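You operate a simulated robot arm through the tools that you are given. There is no shell and no other tool.

Carry out the task below with a simulated robot arm. There is one attempt and no reset: what you move stays moved.

## Task
Strap down the crate on the trolley and park it at the wall.
Fine: crate under the strap; strap before wheeling; brake on at the end.
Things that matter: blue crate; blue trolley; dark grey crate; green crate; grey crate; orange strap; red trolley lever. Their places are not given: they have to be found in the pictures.

Only the result counts: the job must be done as asked and must still hold three seconds after the hand-in. Knocking over, shifting, dropping, spilling or breaking anything else fails it.

## Robot
A 6-joint arm with a two-finger gripper, fixed in place. Base frame: the origin is at the foot of the arm, x ahead of it, y to its left, z up. Lengths are in m, angles in rad, forces in N, time in s.
With the tool pointing down near the work surface it reaches from about 0.44 to 0.58 m from the base axis. Its first joint turns from -2.897 to 2.897 rad. Payload 3.43 kg.
The tool frame sits at the grasp point between the pads (the TCP): z along the fingers, y along the line on which they close. The tips reach 0.02 m beyond it. The gripper opens to 0.19 m. The gripper's body begins 0.248 m behind the TCP.
Orientation is that of the tool frame in the base frame, as a unit quaternion [w, x, y, z]. With the fingers straight down and closing along the base's y, the tool's x points along the base's -x, its y along +y and its z along -z.

## Interface
- The arm moves only by the tool move_arm. Its arguments are lists of equal length, an entry for each row: "rotation": the turn, a rotation vector about the tool's x, y, z in rad, a list of three; "xyz": the shift along the tool's x, y, z in m, a list of three; "fingers": the closure, from 0 (fully open) to 1 (shut). In form: {"rotation": [[rx, ry, rz], ...], "xyz": [[tx, ty, tz], ...], "fingers": [fingers, ...]}. A call has 1 to 20 rows; each row shifts and turns the commanded pose from where the row before left it, along the tool's axes as they then stand. Rows are played at 5 a second. More than 0.05 m and 0.15 rad between two rows, or a gripper value outside its range, and nothing of the call is played. A pose out of reach is approached as far as the arm can. The call stops where the force on the tool passes 90 N (or 10 N more than at its start, if that is more) or the arm is blocked; 0.2 s more then pass. Each finger travels about 0.153 m/s and halts on what it meets, pressing with about 25 N; the grip force reading is that of the motor and also rises with nothing between the fingers. The clock runs only during rows and for 0.2 s after the last one: add rows that do not move to give the fingers time. The reply holds the time, the measured pose of the TCP, the force on the tool along the base axes, the opening and the grip force, in the units named above and with some noise, with the torque about the TCP (base axes, N m) and any sound that the robot's microphone picked up, and new pictures: "pictures" is both (left out), scene, wrist or none.
- Cameras (640 x 400 px; columns grow to the right, rows downward): "scene" is fixed at [0.0505, 0.4994, 1.5354]; the picture's right is [-0.42, -0.91, 0.00], its down [-0.54, 0.25, -0.80] and it looks along [0.73, -0.34, -0.59] (base axes); focal length 310 px, centre (320, 200). "wrist" rides on the gripper at [0.07, -0.008, -0.288] in the tool frame; the picture's right is [0.12, 0.99, 0.00], its down [-0.96, 0.12, -0.25] and it looks along [-0.25, 0.03, 0.97] (tool axes); focal length 261 px, centre (320, 200).
- move_column(by): slides the trunk up (or, below 0, down) by that many m; the arm rides with it, the base frame stays. It gives what a move gives, with no picture.
- probe_pixels(camera, pixels): for up to 12 pixels [column, row] of the newest picture of that camera ("zoom" is the newest enlarged one), the place [x, y, z] in the base frame of the surface seen there, good to about 0.002 m. The clock stands still meanwhile.
- inspect(camera, box): a new picture of the part [left, top, right, bottom] of that camera's present view, enlarged. The clock stands still meanwhile.
- finish_job(): hands the job in; it is judged then, once.

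Open the gripper and draw the arm clear of the work before you hand the job in, unless the task says otherwise.

The tools are called after "Request:" as a command line: name --argument value ..., lists and objects as JSON in quotes. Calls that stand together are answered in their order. move_arm: Moves the arm, as the interface text tells. Its arguments: {"type":"object","properties":{"rotation":{"type":"array","items":{"type":"array","items":{"type":"number"}}},"xyz":{"type":"array","items":{"type":"array","items":{"type":"number"}}},"fingers":{"type":"array","items":{"type":"number"}},"pictures":{"type":"string","enum":["both","scene","wrist","none"]}},"required":["rotation","xyz","fingers"]} The other tools are called the same way: move_column (by) slides the trunk up or down; probe_pixels (camera, pixels) gives the place of the surface under pixels of a picture; inspect (camera, box) takes an enlarged picture of a part of a camera's view; finish_job () hands the job in.

At the start:

```text
time_s: 0.0
eef_pos: [0.5592, 0.1529, 1.2311]
tool_rot: [0.0, 0.0, 1.0, 0.0]
contact_force: [0.5, -0.7, -0.1]
ft_torque: [0.02, 0.02, -0.01]
width: 0.1902
grasp_force: 0.0
trunk travel left (down, up): [-0.375, 0.065]
```

scene: 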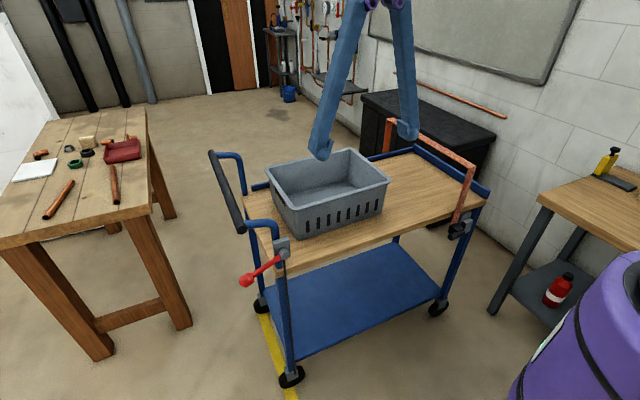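
wrist: 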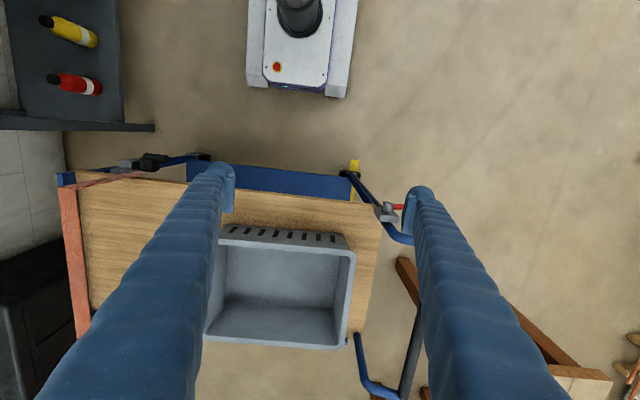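

The scene shows a blue trolley with a grey crate at (328,190), an orange strap/hoop at the right end (430,150), and a red lever at (258,272). I enlarge these areas first.

Request:
inspect --camera "scene" --box '[360, 100, 520, 260]'

Request:
inspect --camera "scene" --box '[200, 130, 400, 390]'

Request:
inspect --camera "wrist" --box '[40, 120, 240, 360]'

Request:
inspect --camera "wrist" --box '[320, 140, 440, 260]'

```text
2.50 times, centred on (440, 180) of scene
```

zoom: 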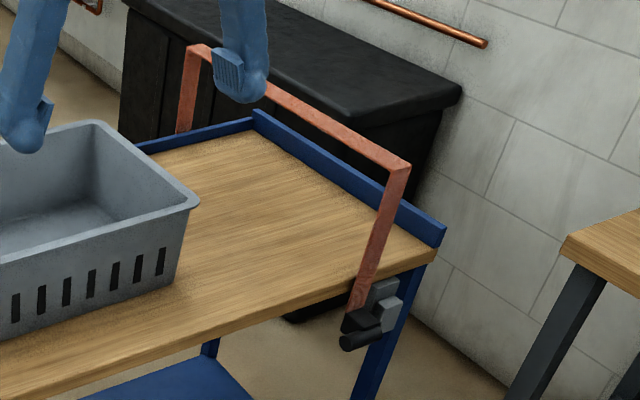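

```text
1.54 times, centred on (300, 260) of scene
```

zoom: 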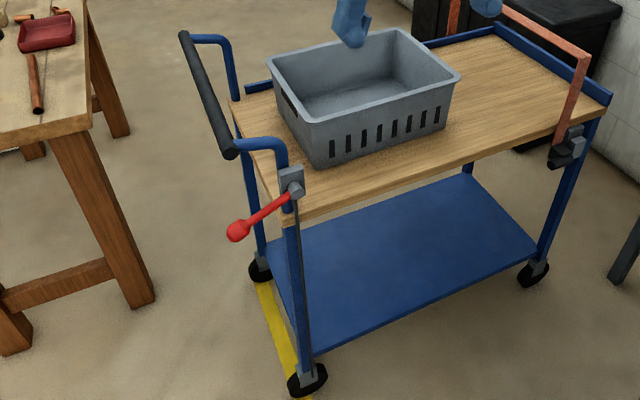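

```text
1.67 times, centred on (140, 240) of wrist
```

zoom: 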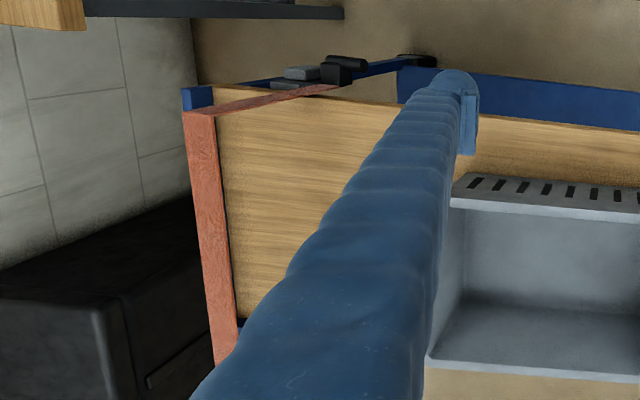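

```text
3.33 times, centred on (380, 200) of wrist
```

zoom: 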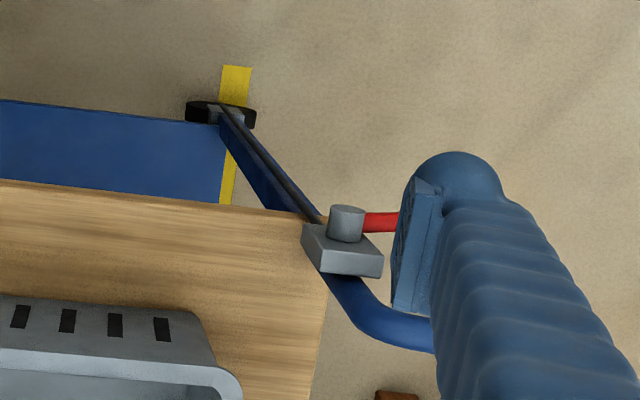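

I probe the strap, buckle, crate, lever, trolley top and handle positions in the scene picture, and the wall to the right.

Request:
probe_pixels --camera "scene" --pixels '[[388, 122], [386, 148], [474, 166], [462, 205], [454, 228], [462, 227], [458, 236], [430, 142], [462, 165], [480, 200], [410, 140], [440, 160]]'

Request:
probe_pixels --camera "scene" --pixels '[[272, 171], [354, 151], [390, 182], [288, 210], [330, 225], [330, 190], [247, 280], [264, 269], [282, 250], [228, 190], [212, 153], [243, 230]]'

Request:
probe_pixels --camera "scene" --pixels '[[290, 378], [436, 310], [262, 306], [264, 320], [290, 395], [470, 60], [560, 150], [400, 100], [490, 140], [380, 270], [410, 190], [540, 200]]'

```text
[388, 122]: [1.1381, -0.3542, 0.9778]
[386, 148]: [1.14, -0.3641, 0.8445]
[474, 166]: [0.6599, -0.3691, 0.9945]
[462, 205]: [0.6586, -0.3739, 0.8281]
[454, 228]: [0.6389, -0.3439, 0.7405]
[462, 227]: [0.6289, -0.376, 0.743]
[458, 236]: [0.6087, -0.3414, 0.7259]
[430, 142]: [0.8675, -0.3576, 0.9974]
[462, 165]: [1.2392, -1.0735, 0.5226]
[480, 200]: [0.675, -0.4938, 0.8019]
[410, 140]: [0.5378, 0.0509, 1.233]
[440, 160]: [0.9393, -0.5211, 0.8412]
```

```text
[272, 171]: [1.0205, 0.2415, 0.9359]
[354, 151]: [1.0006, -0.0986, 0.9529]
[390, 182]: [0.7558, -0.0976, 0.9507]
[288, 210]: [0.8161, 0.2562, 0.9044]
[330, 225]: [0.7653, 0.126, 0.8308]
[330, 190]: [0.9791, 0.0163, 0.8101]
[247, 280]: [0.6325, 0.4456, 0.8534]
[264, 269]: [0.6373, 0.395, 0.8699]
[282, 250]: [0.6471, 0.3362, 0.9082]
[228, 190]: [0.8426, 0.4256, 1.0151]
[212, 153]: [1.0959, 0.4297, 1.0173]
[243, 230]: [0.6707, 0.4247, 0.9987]
```

```text
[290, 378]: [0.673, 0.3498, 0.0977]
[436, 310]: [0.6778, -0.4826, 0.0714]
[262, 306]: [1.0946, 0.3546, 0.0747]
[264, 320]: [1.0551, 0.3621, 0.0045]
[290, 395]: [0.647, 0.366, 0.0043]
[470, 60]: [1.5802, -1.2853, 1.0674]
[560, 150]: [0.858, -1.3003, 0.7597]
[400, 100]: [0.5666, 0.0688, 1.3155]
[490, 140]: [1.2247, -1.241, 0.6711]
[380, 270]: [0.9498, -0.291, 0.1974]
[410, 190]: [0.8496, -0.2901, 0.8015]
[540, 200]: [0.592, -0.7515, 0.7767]
```

Next I probe the black box by the wall, the bench on the right, the wall, and details in the wrist image to understand free space around the trolley.

Request:
probe_pixels --camera "scene" --pixels '[[365, 95], [495, 138], [480, 155], [420, 180], [540, 196], [600, 165], [636, 235], [505, 300], [560, 245], [345, 140], [288, 95], [530, 260]]'

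Request:
probe_pixels --camera "wrist" --pixels '[[152, 160], [125, 164], [75, 181], [85, 330], [25, 270], [70, 380], [20, 160], [140, 127], [385, 212], [398, 206], [362, 340], [300, 75]]'

Request:
inspect --camera "scene" --box '[425, 160, 505, 250]'

Request:
inspect --camera "scene" --box '[225, 220, 305, 300]'

Request:
inspect --camera "wrist" --box '[100, 140, 180, 190]'

```text
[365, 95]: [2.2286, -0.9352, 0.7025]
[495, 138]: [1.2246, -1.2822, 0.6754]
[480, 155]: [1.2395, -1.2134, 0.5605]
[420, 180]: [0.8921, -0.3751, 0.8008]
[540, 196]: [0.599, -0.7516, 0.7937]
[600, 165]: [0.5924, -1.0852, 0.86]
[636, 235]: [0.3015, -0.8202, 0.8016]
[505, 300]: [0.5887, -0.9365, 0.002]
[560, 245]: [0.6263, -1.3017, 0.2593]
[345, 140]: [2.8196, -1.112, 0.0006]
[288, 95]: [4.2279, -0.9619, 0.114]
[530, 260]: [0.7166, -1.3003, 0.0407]
```

```text
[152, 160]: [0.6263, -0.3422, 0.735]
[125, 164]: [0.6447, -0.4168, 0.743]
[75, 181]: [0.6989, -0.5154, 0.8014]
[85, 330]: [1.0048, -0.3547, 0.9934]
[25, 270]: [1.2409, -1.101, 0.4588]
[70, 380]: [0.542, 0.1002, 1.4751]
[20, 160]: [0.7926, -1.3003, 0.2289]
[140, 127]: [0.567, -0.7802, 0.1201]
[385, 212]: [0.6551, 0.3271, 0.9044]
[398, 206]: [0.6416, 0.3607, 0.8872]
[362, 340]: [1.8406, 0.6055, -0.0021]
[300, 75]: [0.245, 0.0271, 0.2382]
```

```text
4.44 times, centred on (465, 205) of scene
```

zoom: 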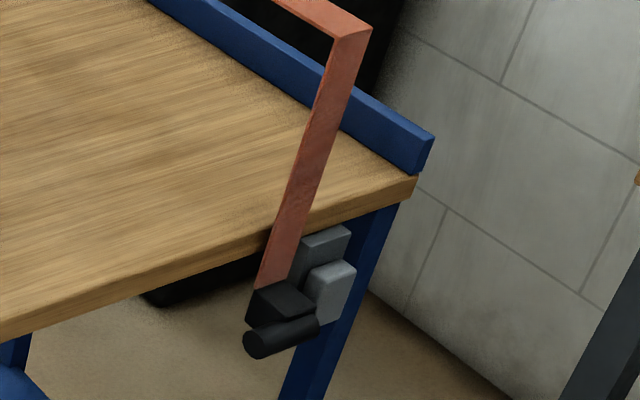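

```text
5.00 times, centred on (265, 260) of scene
```

zoom: 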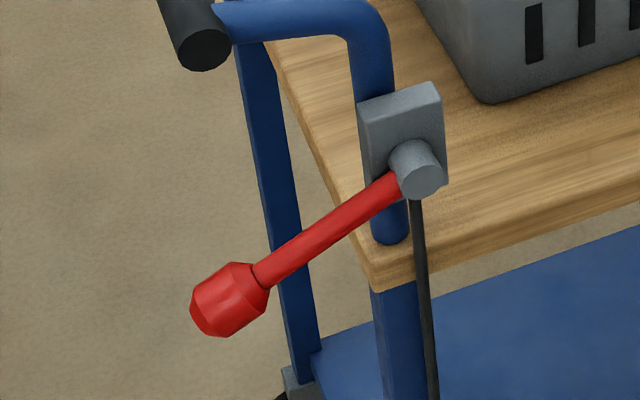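

```text
8.00 times, centred on (140, 165) of wrist
```

zoom: 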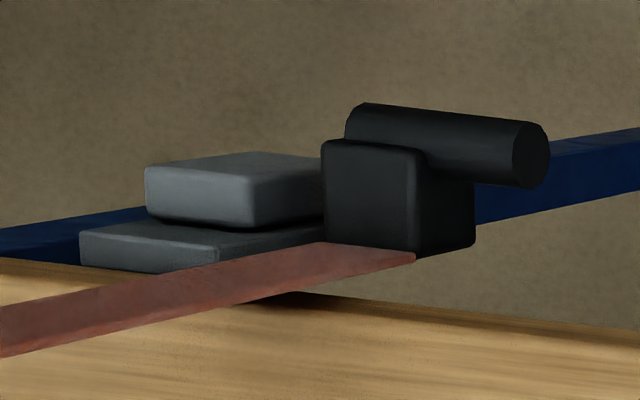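

The strap hoop ends at a black block with a knob at (454,230) near a grey catch; the other crates are not yet seen. I enlarge the remaining parts of the scene to look for them.

Request:
inspect --camera "scene" --box '[0, 0, 220, 240]'

Request:
inspect --camera "scene" --box '[240, 0, 400, 130]'

Request:
inspect --camera "scene" --box '[480, 140, 640, 400]'

Request:
inspect --camera "wrist" --box '[440, 200, 640, 400]'

```text
1.67 times, centred on (110, 120) of scene
```

zoom: 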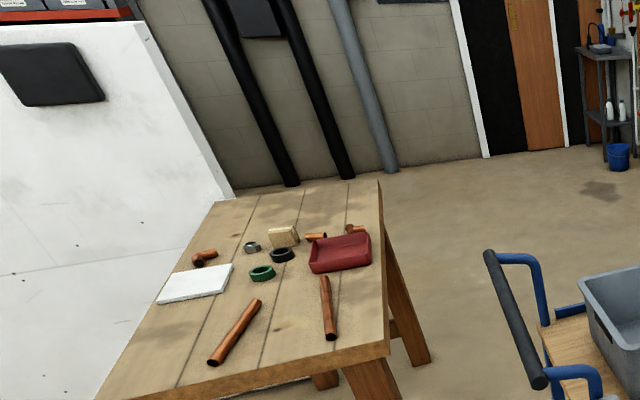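

```text
3.08 times, centred on (320, 65) of scene
```

zoom: 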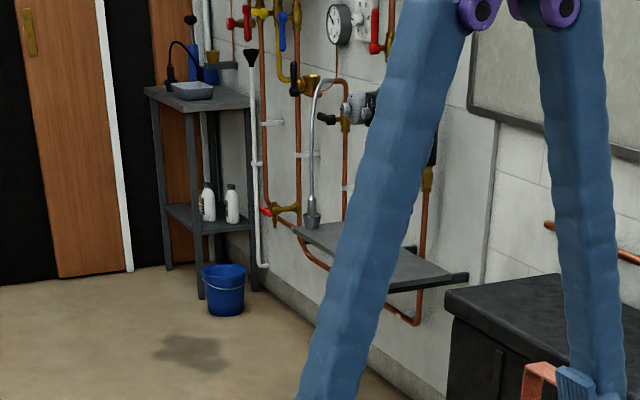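

```text
1.54 times, centred on (560, 270) of scene
```

zoom: 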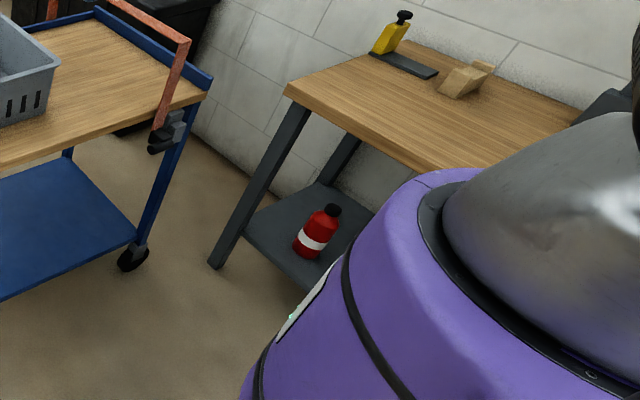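

```text
2.00 times, centred on (540, 300) of wrist
```

zoom: 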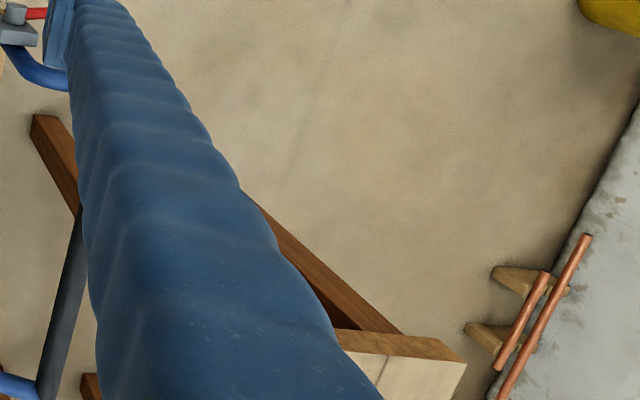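

Other crates look to be on a far shelf (top-left, pixel (30,5)), out of play. I now move the wrist camera over toward the strap buckle at (0.62,-0.36,0.74) to see how it works.

Request:
move_arm --rotation '[[0, 0, 0], [0, 0, 0], [0, 0, 0], [0, 0, 0], [0, 0, 0], [0, 0, 0], [0, 0, 0], [0, 0, 0], [0, 0, 0], [0, 0, 0], [0, 0, 0], [0, 0, 0]]' --xyz '[[0.0075, -0.04, 0], [0.0075, -0.04, 0], [0.0075, -0.04, 0], [0.0075, -0.04, 0], [0.0075, -0.04, 0], [0.0075, -0.04, 0], [0.0075, -0.04, 0], [0.0075, -0.04, 0], [0.0075, -0.04, 0], [0.0075, -0.04, 0], [0.0075, -0.04, 0], [0.0075, -0.04, 0]]' --fingers '[0, 0, 0, 0, 0, 0, 0, 0, 0, 0, 0, 0]'

```text
time_s: 2.6
eef_pos: [0.4698, -0.3284, 1.2301]
tool_rot: [0.0, 0.0, 1.0, 0.001]
contact_force: [0.7, -0.3, 0.4]
ft_torque: [0.08, 0.0, -0.02]
width: 0.1897
grasp_force: 0.1
trunk travel left (down, up): [-0.375, 0.065]
```

scene: 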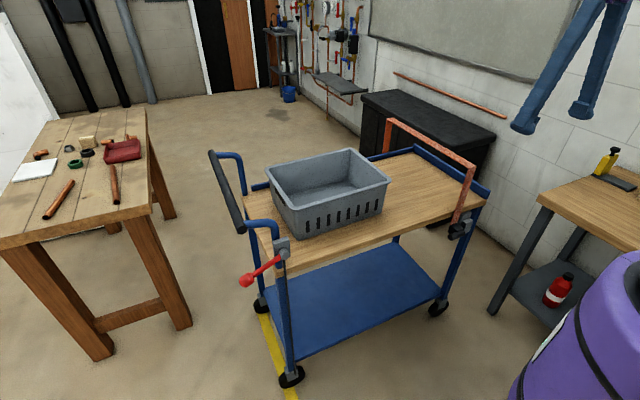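
wrist: 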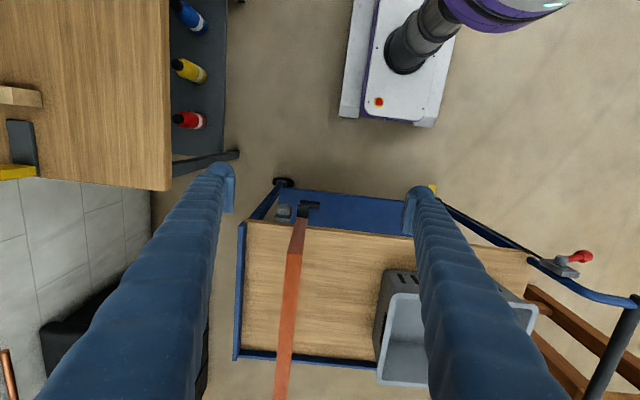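

Request:
inspect --camera "wrist" --box '[220, 170, 400, 400]'

Request:
inspect --camera "wrist" --box '[260, 180, 340, 250]'

Request:
inspect --camera "scene" --box '[240, 110, 500, 270]'

```text
1.74 times, centred on (310, 285) of wrist
```

zoom: 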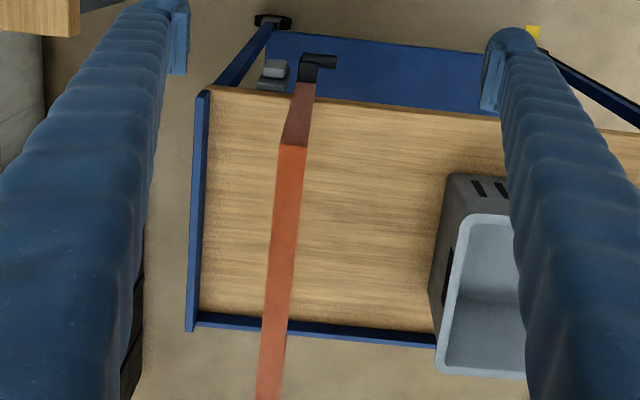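

```text
5.71 times, centred on (300, 215) of wrist
```

zoom: 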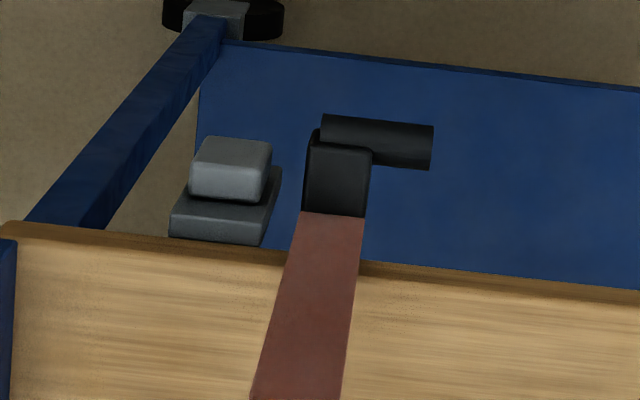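

```text
2.46 times, centred on (370, 190) of scene
```

zoom: 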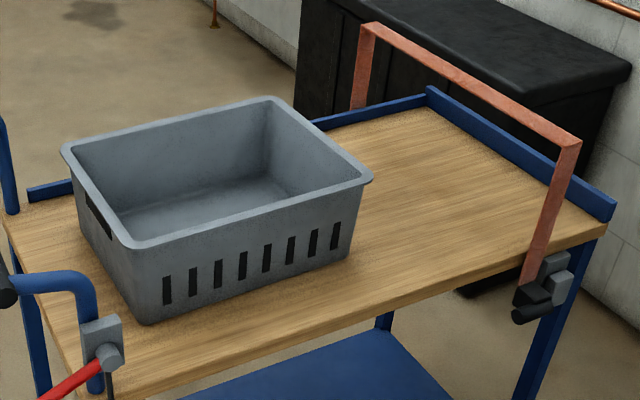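

The picture shows the hoop-shaped orange strap with a black tongue/knob at (308,208) beside a grey catch at (283,212); the crate needs to move toward -y under the hoop. I probe exact crate, strap and catch geometry.

Request:
probe_pixels --camera "scene" --pixels '[[266, 171], [297, 209], [388, 180], [351, 150], [310, 160], [280, 188], [285, 195], [294, 232], [381, 213], [315, 205], [372, 188], [272, 173]]'

Request:
probe_pixels --camera "wrist" --pixels '[[306, 207], [314, 204], [308, 216], [284, 208], [284, 217], [297, 235], [293, 300], [282, 390], [245, 290], [390, 275], [400, 295], [380, 375]]'

Request:
probe_pixels --camera "scene" --pixels '[[246, 205], [250, 188], [274, 226], [262, 222], [290, 245], [222, 153], [238, 156], [244, 180], [276, 239], [284, 240], [330, 262], [290, 280]]'

```text
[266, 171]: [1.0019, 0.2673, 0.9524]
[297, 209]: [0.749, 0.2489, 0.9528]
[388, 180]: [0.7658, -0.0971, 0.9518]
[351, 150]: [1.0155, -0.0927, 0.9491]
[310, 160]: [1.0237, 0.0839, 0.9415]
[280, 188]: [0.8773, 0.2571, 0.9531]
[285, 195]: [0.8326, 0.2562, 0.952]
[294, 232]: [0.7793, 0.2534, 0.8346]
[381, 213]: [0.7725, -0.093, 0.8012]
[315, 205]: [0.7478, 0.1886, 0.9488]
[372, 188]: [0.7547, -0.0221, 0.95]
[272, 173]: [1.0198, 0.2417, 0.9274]
```

```text
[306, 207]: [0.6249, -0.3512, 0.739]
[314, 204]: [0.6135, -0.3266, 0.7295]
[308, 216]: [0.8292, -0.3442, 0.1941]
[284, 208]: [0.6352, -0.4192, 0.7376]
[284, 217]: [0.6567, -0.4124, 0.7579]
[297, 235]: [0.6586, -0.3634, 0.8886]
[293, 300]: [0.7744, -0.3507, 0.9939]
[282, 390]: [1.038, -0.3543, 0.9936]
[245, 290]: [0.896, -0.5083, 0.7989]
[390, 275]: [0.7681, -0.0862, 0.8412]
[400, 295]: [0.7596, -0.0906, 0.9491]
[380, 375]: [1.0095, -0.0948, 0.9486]
```

```text
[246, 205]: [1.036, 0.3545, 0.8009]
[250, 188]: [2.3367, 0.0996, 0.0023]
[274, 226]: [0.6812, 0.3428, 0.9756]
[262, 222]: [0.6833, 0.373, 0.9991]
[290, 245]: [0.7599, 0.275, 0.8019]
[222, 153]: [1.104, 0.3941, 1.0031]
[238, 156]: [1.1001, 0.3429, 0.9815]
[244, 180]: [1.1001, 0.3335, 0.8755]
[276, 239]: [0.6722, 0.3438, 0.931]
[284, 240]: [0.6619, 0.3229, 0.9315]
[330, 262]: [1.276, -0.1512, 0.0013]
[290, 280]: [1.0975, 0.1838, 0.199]
```

The crate rim is at z≈0.952 with its +y wall at y≈0.256; I plan to grip that wall with fingers closing along y, tool tilted forward. First I move to y≈0.25 above everything and tilt the tool by 0.75 rad to test reach.

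Request:
move_arm --rotation '[[0, 0, 0], [0, 0, 0], [0, 0, 0], [0, 0, 0], [0, 0, 0], [0, 0, 0], [0, 0, 0], [0, 0, 0], [0, 0, 0], [0, 0, 0], [0, 0, 0], [0, 0, 0], [0, -0.15, 0], [0, -0.15, 0], [0, -0.15, 0], [0, -0.15, 0], [0, -0.15, 0], [0, 0, 0]]' --xyz '[[-0.0042, 0.0482, 0], [-0.0042, 0.0482, 0], [-0.0042, 0.0482, 0], [-0.0042, 0.0482, 0], [-0.0042, 0.0482, 0], [-0.0042, 0.0482, 0], [-0.0042, 0.0482, 0], [-0.0042, 0.0482, 0], [-0.0042, 0.0482, 0], [-0.0042, 0.0482, 0], [-0.0042, 0.0482, 0], [-0.0042, 0.0482, 0], [0, 0, 0], [0, 0, 0], [0, 0, 0], [0, 0, 0], [0, 0, 0], [0, 0, 0]]' --fingers '[0, 0, 0, 0, 0, 0, 0, 0, 0, 0, 0, 0, 0, 0, 0, 0, 0, 0]'

```text
time_s: 6.6
eef_pos: [0.574, 0.2047, 1.2388]
tool_rot: [0.356, 0.062, 0.932, -0.035]
contact_force: [0.4, -0.3, 0.1]
ft_torque: [-0.01, 0.06, 0.06]
width: 0.1898
grasp_force: 0.1
out of reach, approached as far as the arm can: row 17
trunk travel left (down, up): [-0.375, 0.065]
stopped in row 18: the arm was blocked; the commanded pose is now the measured one
```

scene: 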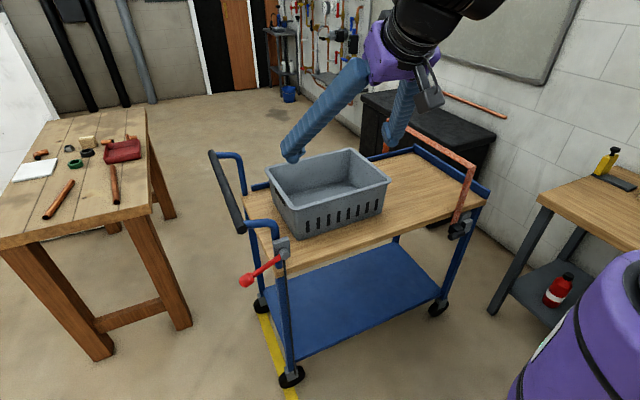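
wrist: 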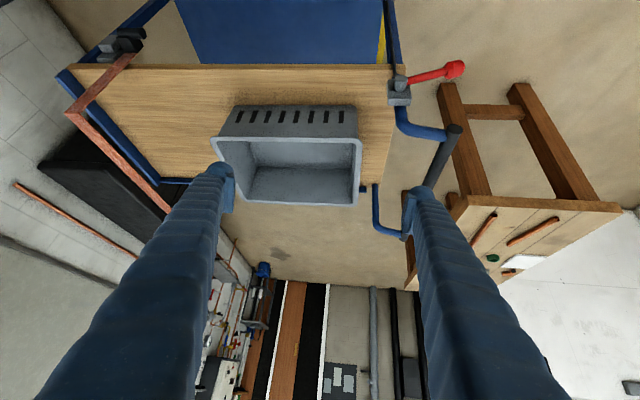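

Tilting in place brought the wrist too close to the base, and the tool ended slightly yawed at (0.574,0.205,1.239). I move outward and undo the yaw, heading to (0.72,0.255,1.12) above the crate's +y wall.

Request:
move_arm --rotation '[[0, 0, 0], [0, 0, 0], [-0.0935, -0.003, -0.104], [0, 0, 0], [0, 0, 0], [0, 0, 0], [0, 0, 0]]' --xyz '[[-0.0162, 0.006, 0.0413], [-0.0162, 0.006, 0.0413], [0, 0, 0], [0.001, 0.0172, 0.034], [0.001, 0.0172, 0.034], [0.001, 0.0172, 0.034], [0, 0, 0]]' --fingers '[0, 0, 0, 0, 0, 0, 0]'

```text
time_s: 8.2
eef_pos: [0.7146, 0.2677, 1.1256]
tool_rot: [0.361, -0.008, 0.932, -0.005]
contact_force: [-1.0, -0.2, -0.1]
ft_torque: [-0.12, -0.06, -0.09]
width: 0.1899
grasp_force: 0.1
trunk travel left (down, up): [-0.375, 0.065]
```

scene: 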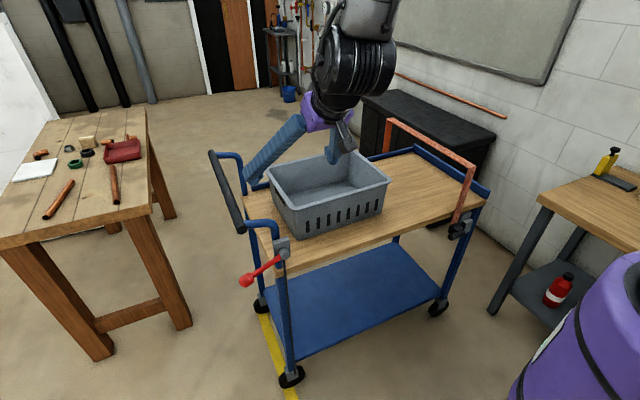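
wrist: 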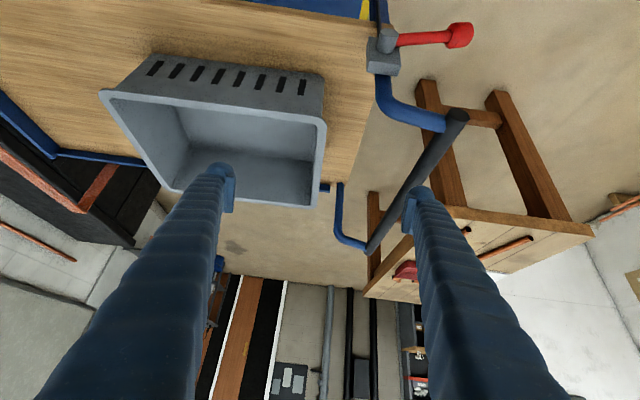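

The arm reached (0.715,0.268,1.126) with tilt ≈0.74 rad. I partly close the fingers to ≈0.08 m and move to (0.732,0.256,1.06), just up-axis from the crate's +y wall.

Request:
move_arm --rotation '[[0, 0, 0], [0, 0, 0], [0, 0, 0], [0, 0, 0], [0, 0, 0]]' --xyz '[[0, 0, 0], [0, 0, 0], [0.0158, -0.0055, 0.03], [0.0158, -0.0055, 0.03], [0, 0, 0]]' --fingers '[0.58, 0.58, 0.58, 0.58, 0.58]'

```text
time_s: 9.4
eef_pos: [0.7351, 0.2563, 1.0636]
tool_rot: [0.357, -0.009, 0.934, -0.009]
contact_force: [0.6, 0.2, -0.3]
ft_torque: [0.0, 0.01, 0.05]
width: 0.0797
grasp_force: 0.1
out of reach, approached as far as the arm can: row 4
trunk travel left (down, up): [-0.375, 0.065]
```

scene: 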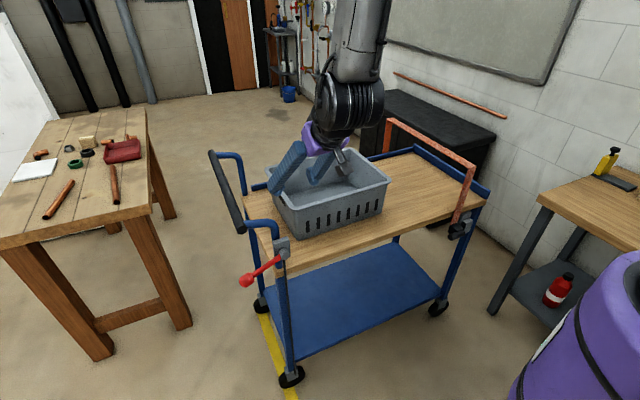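
wrist: 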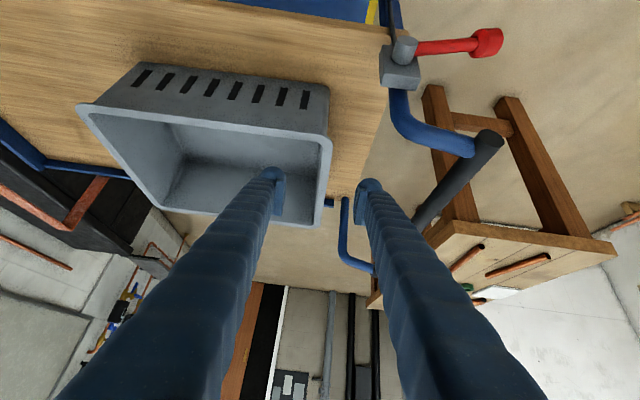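

Row 4 hit the reach limit low down, so I test whether a higher arm posture (with the column lowered later) reaches further: up to z≈1.24 and then outward in x.

Request:
move_arm --rotation '[[0, 0, 0], [0, 0, 0], [0, 0, 0], [0, 0, 0], [0, 0, 0], [0, 0, 0], [0, 0, 0], [0, 0, 0], [0, 0, 0]]' --xyz '[[-0.03, -0.001, -0.0335], [-0.03, -0.001, -0.0335], [-0.03, -0.001, -0.0335], [-0.03, -0.001, -0.0335], [-0.0335, -0.0005, 0.03], [-0.0335, -0.0005, 0.03], [-0.0335, -0.0005, 0.03], [-0.0335, -0.0005, 0.03], [0, 0, 0]]' --fingers '[0.58, 0.58, 0.58, 0.58, 0.58, 0.58, 0.58, 0.58, 0.58]' --pictures "scene"

```text
time_s: 11.4
eef_pos: [0.9155, 0.2537, 1.2445]
tool_rot: [0.36, -0.008, 0.933, -0.004]
contact_force: [0.5, 0.4, -0.2]
ft_torque: [0.03, 0.0, 0.06]
width: 0.0797
grasp_force: 0.0
trunk travel left (down, up): [-0.375, 0.065]
```

scene: 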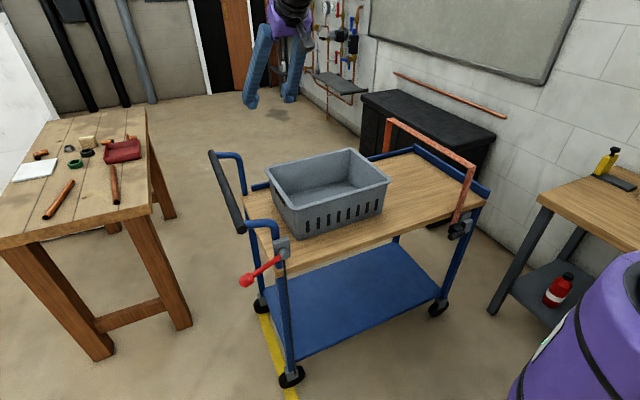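

With the higher posture the arm reaches x=0.9155 at z=1.2445. I pull back to x≈0.85 and slide the trunk down 0.2 m so the fingers hover just over the crate's +y wall.

Request:
move_arm --rotation '[[0, 0, 0], [0, 0, 0], [0, 0, 0]]' --xyz '[[0.0242, 0.001, -0.0217], [0.0242, 0.001, -0.0217], [0, 0, 0]]' --fingers '[0.58, 0.58, 0.58]' --pictures "none"

Request:
move_column --by -0.2

Request:
move_arm --rotation '[[0, 0, 0]]' --xyz '[[0, 0, 0]]' --fingers '[0.58]'

```text
time_s: 12.2
eef_pos: [0.8517, 0.2551, 1.2428]
tool_rot: [0.359, -0.008, 0.933, -0.004]
contact_force: [0.5, 0.1, 0.5]
ft_torque: [0.0, 0.0, 0.02]
width: 0.0797
grasp_force: 0.0
trunk travel left (down, up): [-0.375, 0.065]
```

```text
time_s: 14.4
eef_pos: [0.8516, 0.2549, 1.0448]
tool_rot: [0.36, -0.008, 0.933, -0.005]
contact_force: [-0.5, -0.2, 0.1]
ft_torque: [0.02, 0.0, -0.01]
width: 0.0798
grasp_force: 0.0
trunk travel left (down, up): [-0.175, 0.265]
```

```text
time_s: 14.8
eef_pos: [0.8519, 0.2564, 1.0447]
tool_rot: [0.361, -0.009, 0.933, -0.003]
contact_force: [-0.3, -0.4, -0.3]
ft_torque: [0.01, 0.02, 0.03]
width: 0.0796
grasp_force: 0.0
trunk travel left (down, up): [-0.175, 0.265]
```

scene: 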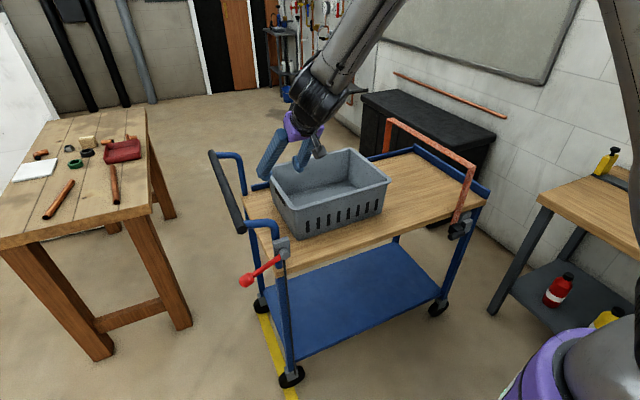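
wrist: 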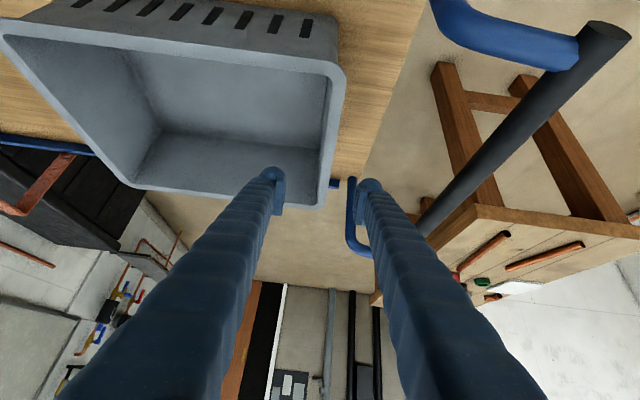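

The fingers straddle the crate's +y wall (wrist view: fingers at (275,185) and (368,190), wall at (335,190)). I lower 0.1 m straight down and check before gripping.

Request:
move_arm --rotation '[[0, 0, 0], [0, 0, 0], [0, 0, 0], [0, 0, 0]]' --xyz '[[0.0225, 0.0, 0.0247], [0.0225, 0.0, 0.0247], [0.0225, 0.0, 0.0247], [0, 0, 0]]' --fingers '[0.58, 0.58, 0.58, 0.58]'

```text
time_s: 15.8
eef_pos: [0.8499, 0.2534, 0.9436]
tool_rot: [0.361, -0.009, 0.932, -0.004]
contact_force: [0.6, -0.4, -0.5]
ft_torque: [-0.02, 0.01, -0.02]
width: 0.0799
grasp_force: 0.1
trunk travel left (down, up): [-0.175, 0.265]
```

scene: 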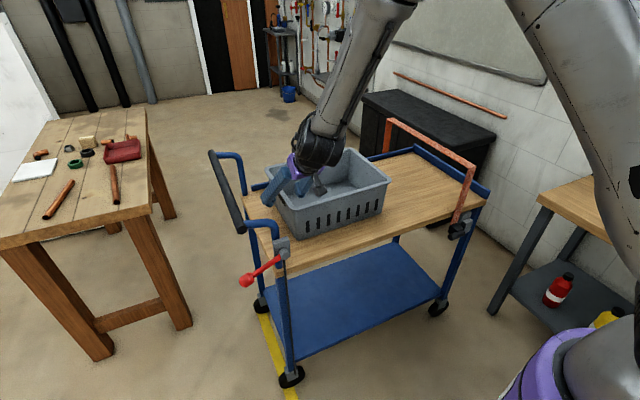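
wrist: 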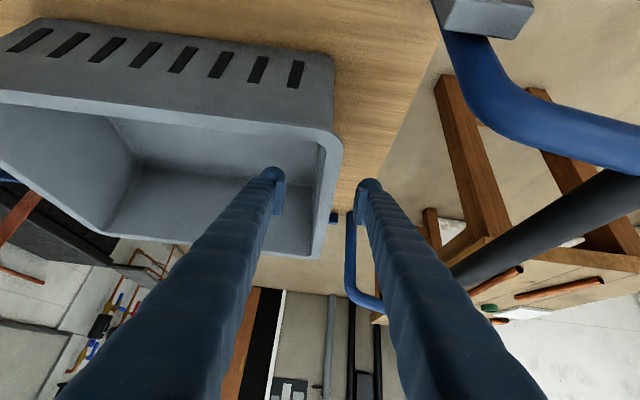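

The fingertips are below the rim on both sides of the wall with no contact force. I close the gripper on the wall.

Request:
move_arm --rotation '[[0, 0, 0], [0, 0, 0], [0, 0, 0], [0, 0, 0]]' --xyz '[[0, 0, 0], [0, 0, 0], [0, 0, 0], [0, 0, 0]]' --fingers '[0.75, 0.85, 1.0, 1.0]'

```text
time_s: 16.8
eef_pos: [0.8513, 0.253, 0.9446]
tool_rot: [0.36, -0.009, 0.933, -0.004]
contact_force: [-1.2, 0.1, 0.4]
ft_torque: [-0.39, -0.01, 0.42]
width: 0.0156
grasp_force: 25.6
trunk travel left (down, up): [-0.175, 0.265]
```

scene: 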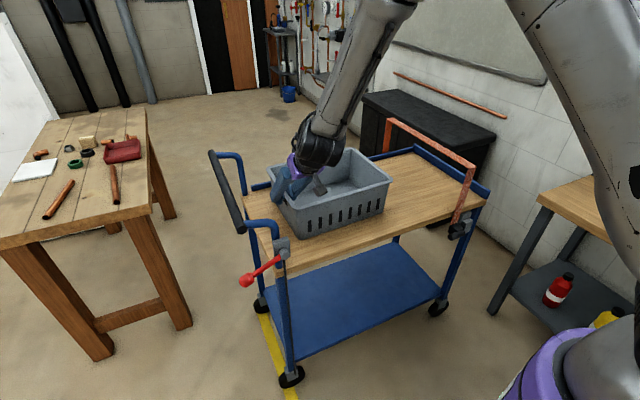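
wrist: 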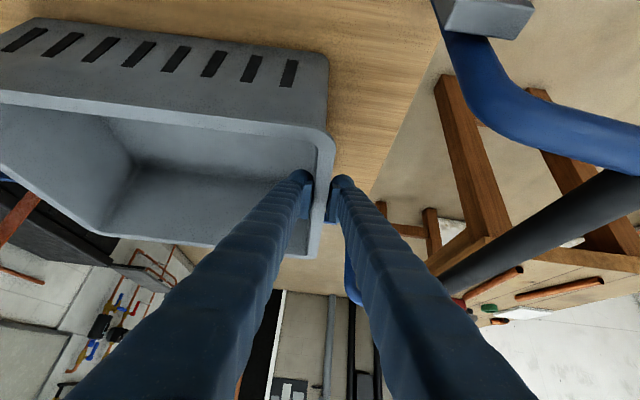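

The wall is gripped (width 0.0156, 25.6 N). I drag the crate 0.1 m in -y and watch forces.

Request:
move_arm --rotation '[[0, 0, 0], [0, 0, 0], [0, 0, 0], [0, 0, 0], [0, 0, 0], [0, 0, 0]]' --xyz '[[0.0002, -0.01, 0], [0.0004, -0.02, 0], [0.0004, -0.02, 0], [0.0004, -0.02, 0], [0.0004, -0.02, 0], [0.0002, -0.01, 0]]' --fingers '[1, 1, 1, 1, 1, 1]'

```text
time_s: 18.2
eef_pos: [0.8505, 0.1525, 0.9445]
tool_rot: [0.36, -0.008, 0.933, -0.005]
contact_force: [-0.9, 1.1, 1.5]
ft_torque: [-0.09, 0.27, 0.26]
width: 0.0156
grasp_force: 25.1
trunk travel left (down, up): [-0.175, 0.265]
```

scene: 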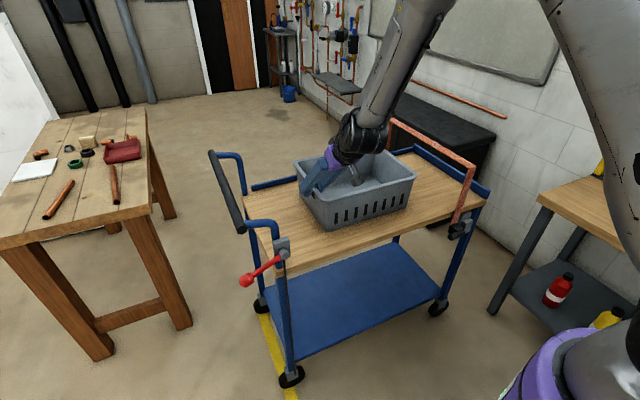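
wrist: 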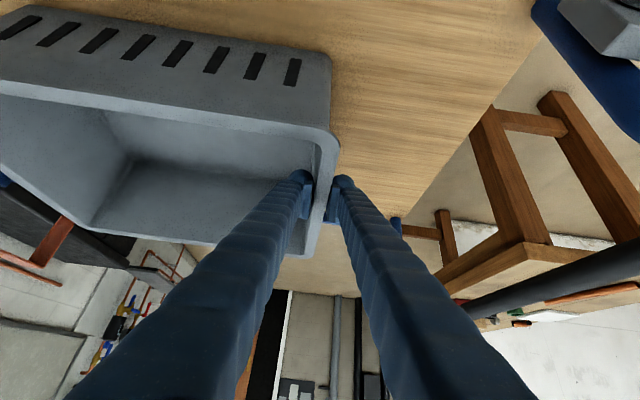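

The crate follows straight (contact forces ~2 N). I continue dragging 0.2 m further in -y under the hoop.

Request:
move_arm --rotation '[[0, 0, 0], [0, 0, 0], [0, 0, 0], [0, 0, 0], [0, 0, 0], [0, 0, 0], [0, 0, 0], [0, 0, 0], [0, 0, 0], [0, 0, 0], [0, 0, 0]]' --xyz '[[0.0002, -0.01, 0], [0.0004, -0.02, 0], [0.0004, -0.02, 0], [0.0004, -0.02, 0], [0.0004, -0.02, 0], [0.0004, -0.02, 0], [0.0004, -0.02, 0], [0.0004, -0.02, 0], [0.0004, -0.02, 0], [0.0004, -0.02, 0], [0.0002, -0.01, 0]]' --fingers '[1, 1, 1, 1, 1, 1, 1, 1, 1, 1, 1]'

```text
time_s: 20.6
eef_pos: [0.85, 0.0708, 0.9437]
tool_rot: [0.359, -0.006, 0.933, -0.01]
contact_force: [2.7, 4.7, 6.5]
ft_torque: [-0.14, -0.11, 0.17]
width: 0.0152
grasp_force: 24.9
out of reach, approached as far as the arm can: row 5, 6, 7, 8, 9, 10, 11
trunk travel left (down, up): [-0.175, 0.265]
```

scene: 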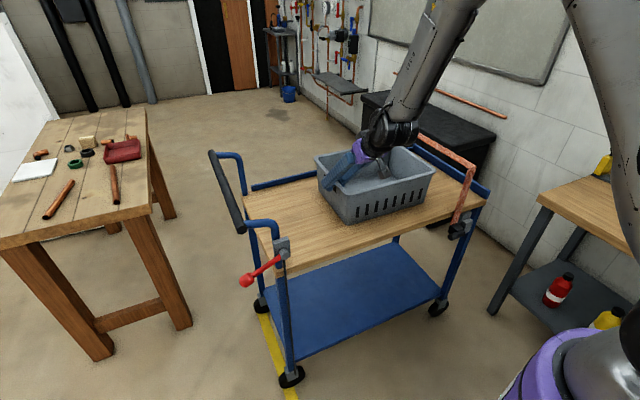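
wrist: 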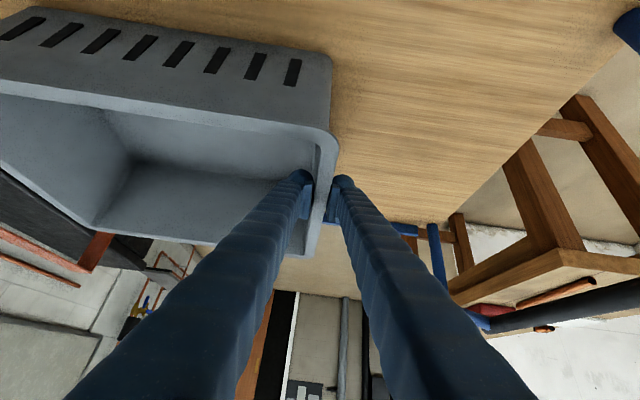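

The arm stalled at y≈0.07 because the wrist pose became infeasible. I release the wall and check where the tool stands before re-posturing.

Request:
move_arm --rotation '[[0, 0, 0], [0, 0, 0], [0, 0, 0]]' --xyz '[[0, 0, 0], [0, 0, 0], [0, 0, 0]]' --fingers '[0.8, 0.58, 0.58]' --pictures "wrist"

```text
time_s: 21.4
eef_pos: [0.8492, 0.0706, 0.944]
tool_rot: [0.359, -0.006, 0.933, -0.01]
contact_force: [-0.4, -0.6, -0.5]
ft_torque: [0.01, 0.0, -0.02]
width: 0.0798
grasp_force: 0.1
trunk travel left (down, up): [-0.175, 0.265]
```

wrist: 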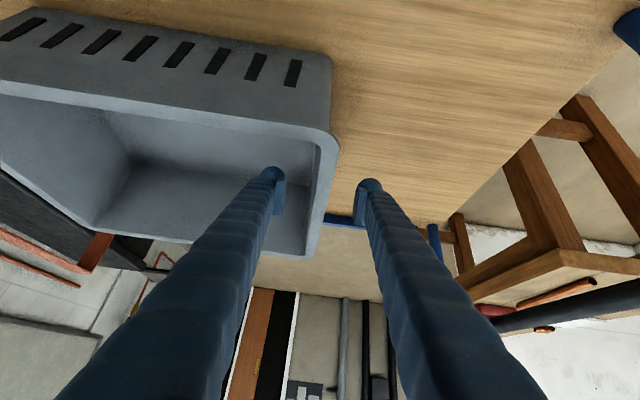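

Released cleanly. I raise the tool 0.17 m, watching whether the y position jumps.

Request:
move_arm --rotation '[[0, 0, 0], [0, 0, 0], [0, 0, 0], [0, 0, 0]]' --xyz '[[-0.0285, 0, -0.0315], [-0.0285, 0, -0.0315], [-0.0285, 0, -0.0315], [-0.0285, 0, -0.0315]]' --fingers '[0.58, 0.58, 0.58, 0.58]' --pictures "scene"

```text
time_s: 22.4
eef_pos: [0.8497, 0.0742, 1.1143]
tool_rot: [0.363, -0.016, 0.932, -0.008]
contact_force: [-0.4, -1.1, 0.3]
ft_torque: [0.05, -0.18, 0.01]
width: 0.0798
grasp_force: 0.0
trunk travel left (down, up): [-0.175, 0.265]
```

scene: 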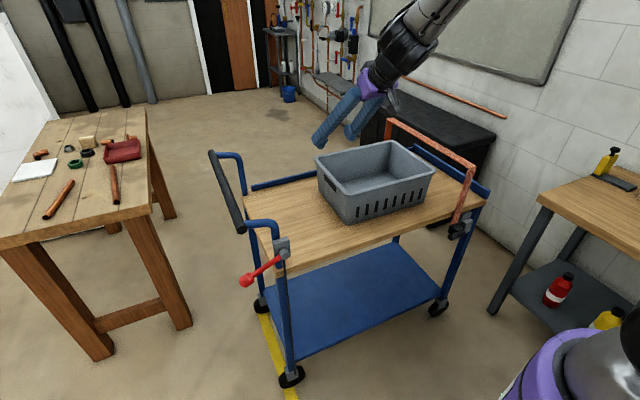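

The commanded pose resets to the measured one. The crate sits straight; I lower the trunk 0.165 m so the fingers straddle the wall again with a higher arm posture.

Request:
move_column --by -0.165

Request:
move_arm --rotation '[[0, 0, 0]]' --xyz '[[0.0, 0, 0.0]]' --fingers '[0.58]'

```text
time_s: 24.2
eef_pos: [0.8481, 0.0736, 0.9478]
tool_rot: [0.361, -0.009, 0.933, -0.004]
contact_force: [0.6, -0.2, 0.2]
ft_torque: [0.02, -0.05, 0.01]
width: 0.0798
grasp_force: 0.0
trunk travel left (down, up): [-0.01, 0.43]
```

```text
time_s: 24.6
eef_pos: [0.8482, 0.0738, 0.9479]
tool_rot: [0.36, -0.008, 0.933, -0.004]
contact_force: [-0.3, 0.6, -0.1]
ft_torque: [0.0, -0.03, 0.02]
width: 0.0797
grasp_force: 0.1
trunk travel left (down, up): [-0.01, 0.43]
```

scene: 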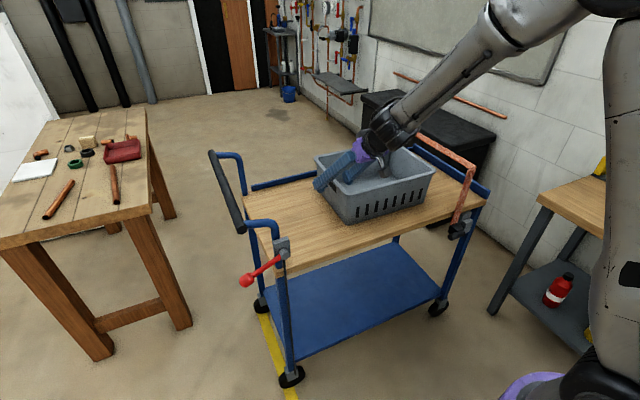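
wrist: 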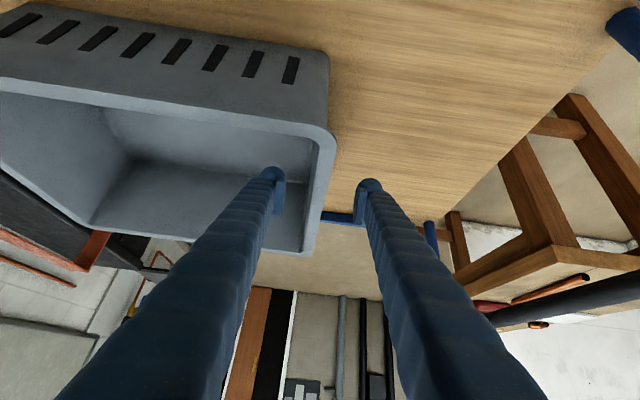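

The forearm is now flatter. I grip the wall again and drag 0.12 m more in -y.

Request:
move_arm --rotation '[[0, 0, 0], [0, 0, 0], [0, 0, 0], [0, 0, 0], [0, 0, 0], [0, 0, 0], [0, 0, 0], [0, 0, 0], [0, 0, 0], [0, 0, 0], [0, 0, 0], [0, 0, 0]]' --xyz '[[0.003, -0.002, 0.0035], [0, 0, 0], [0, 0, 0], [0, 0, 0], [0, 0, 0], [0.0002, -0.01, 0], [0.0004, -0.02, 0], [0.0004, -0.02, 0], [0.0004, -0.02, 0], [0.0004, -0.02, 0], [0.0004, -0.02, 0], [0.0002, -0.01, 0]]' --fingers '[0.58, 0.75, 0.85, 1, 1, 1, 1, 1, 1, 1, 1, 1]'

```text
time_s: 27.2
eef_pos: [0.837, -0.0198, 0.9342]
tool_rot: [0.346, -0.005, 0.938, -0.016]
contact_force: [8.2, 3.8, 20.3]
ft_torque: [-0.47, -0.19, 0.32]
width: 0.0139
grasp_force: 24.7
out of reach, approached as far as the arm can: row 10, 11, 12
trunk travel left (down, up): [-0.01, 0.43]
```

scene: 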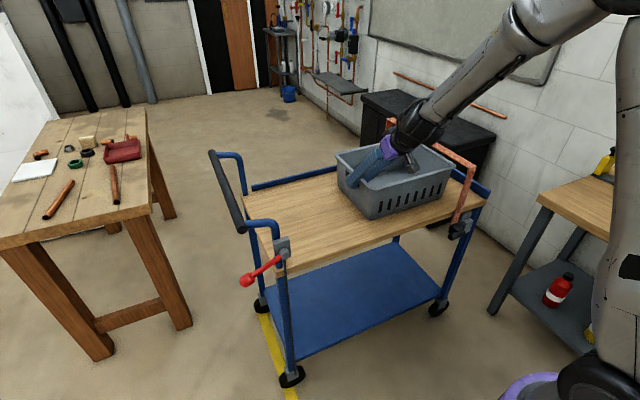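
wrist: 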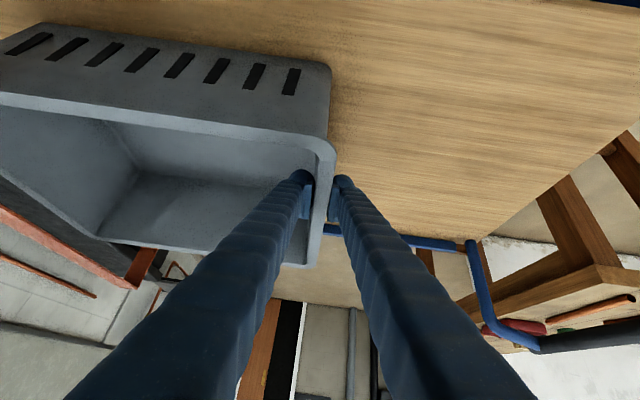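

The arm stalled again at y≈-0.02 with a rising vertical force, so I release. I also probe points on the forearm to estimate the arm geometry.

Request:
move_arm --rotation '[[0, 0, 0], [0, 0, 0], [0, 0, 0]]' --xyz '[[0, 0, 0], [0, 0, 0], [0, 0, 0]]' --fingers '[0.8, 0.58, 0.58]'

Request:
probe_pixels --camera "scene" --pixels '[[540, 25], [515, 45], [480, 70], [450, 95], [432, 112], [412, 132], [400, 150], [385, 150], [360, 170], [625, 100], [620, 250], [600, 380]]'

```text
time_s: 28.1
eef_pos: [0.8374, -0.0186, 0.9313]
tool_rot: [0.344, -0.004, 0.939, -0.017]
contact_force: [-1.0, -0.1, 0.6]
ft_torque: [0.0, 0.02, 0.0]
width: 0.0798
grasp_force: 0.0
trunk travel left (down, up): [-0.01, 0.43]
```

scene: 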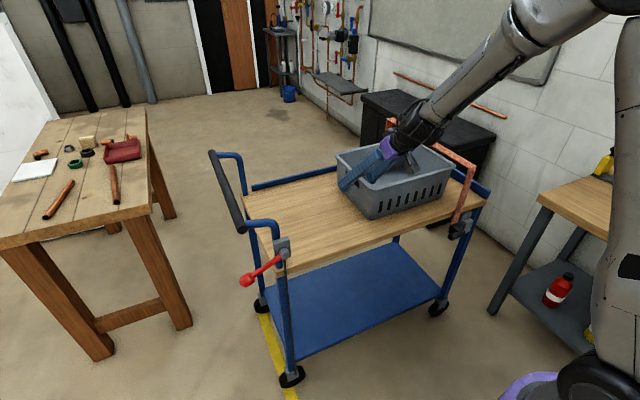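
wrist: 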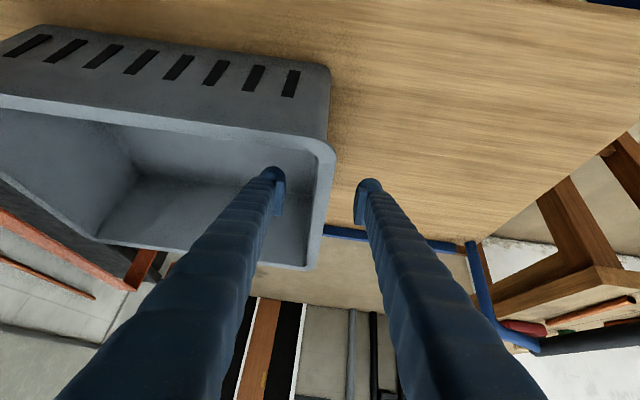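

```text
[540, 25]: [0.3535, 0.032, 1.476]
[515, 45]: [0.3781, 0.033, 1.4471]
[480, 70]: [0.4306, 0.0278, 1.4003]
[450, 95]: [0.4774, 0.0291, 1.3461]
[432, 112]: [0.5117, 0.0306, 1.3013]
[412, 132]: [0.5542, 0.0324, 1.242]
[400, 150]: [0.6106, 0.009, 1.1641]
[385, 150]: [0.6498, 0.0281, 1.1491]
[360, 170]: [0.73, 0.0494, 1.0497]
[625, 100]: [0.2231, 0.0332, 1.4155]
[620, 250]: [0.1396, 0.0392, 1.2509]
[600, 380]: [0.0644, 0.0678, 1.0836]
```

The forearm probes (0.35,0.03,1.48)→(0.55,0.03,1.24) show the forearm is aligned with the tool (wrist singular). I lift the fingers clear and make the tool steeper (tilt ≈0.34 rad).

Request:
move_arm --rotation '[[0, 0, 0], [0, 0, 0], [-0.0267, 0.1, 0.0226], [0, 0.13, 0], [0, 0.13, 0], [0, 0, 0]]' --xyz '[[-0.0323, -0.0017, -0.038], [-0.0323, -0.0017, -0.038], [0, 0, 0], [0, 0, 0], [0, 0, 0], [0, 0, 0]]' --fingers '[0.58, 0.58, 0.58, 0.58, 0.58, 0.58]'

```text
time_s: 29.4
eef_pos: [0.8236, -0.0483, 1.014]
tool_rot: [0.234, -0.012, 0.971, 0.045]
contact_force: [0.6, -0.8, -1.1]
ft_torque: [0.09, 0.05, 0.05]
width: 0.0798
grasp_force: 0.1
out of reach, approached as far as the arm can: row 3, 4, 5
trunk travel left (down, up): [-0.01, 0.43]
```

scene: 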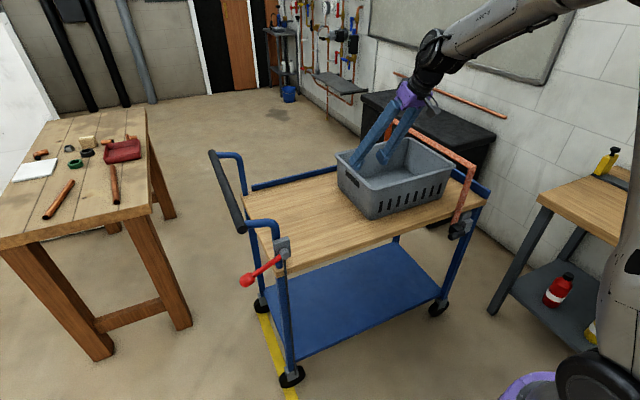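
wrist: 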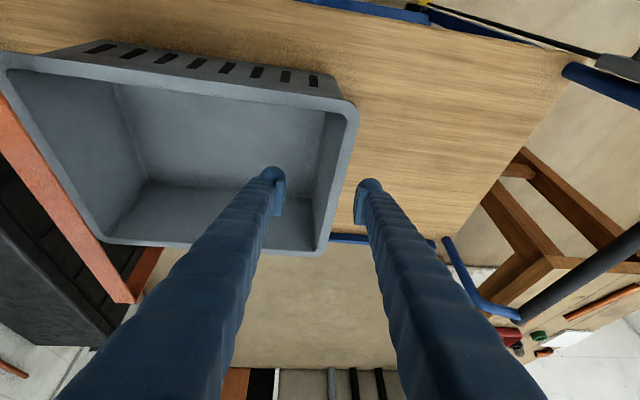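

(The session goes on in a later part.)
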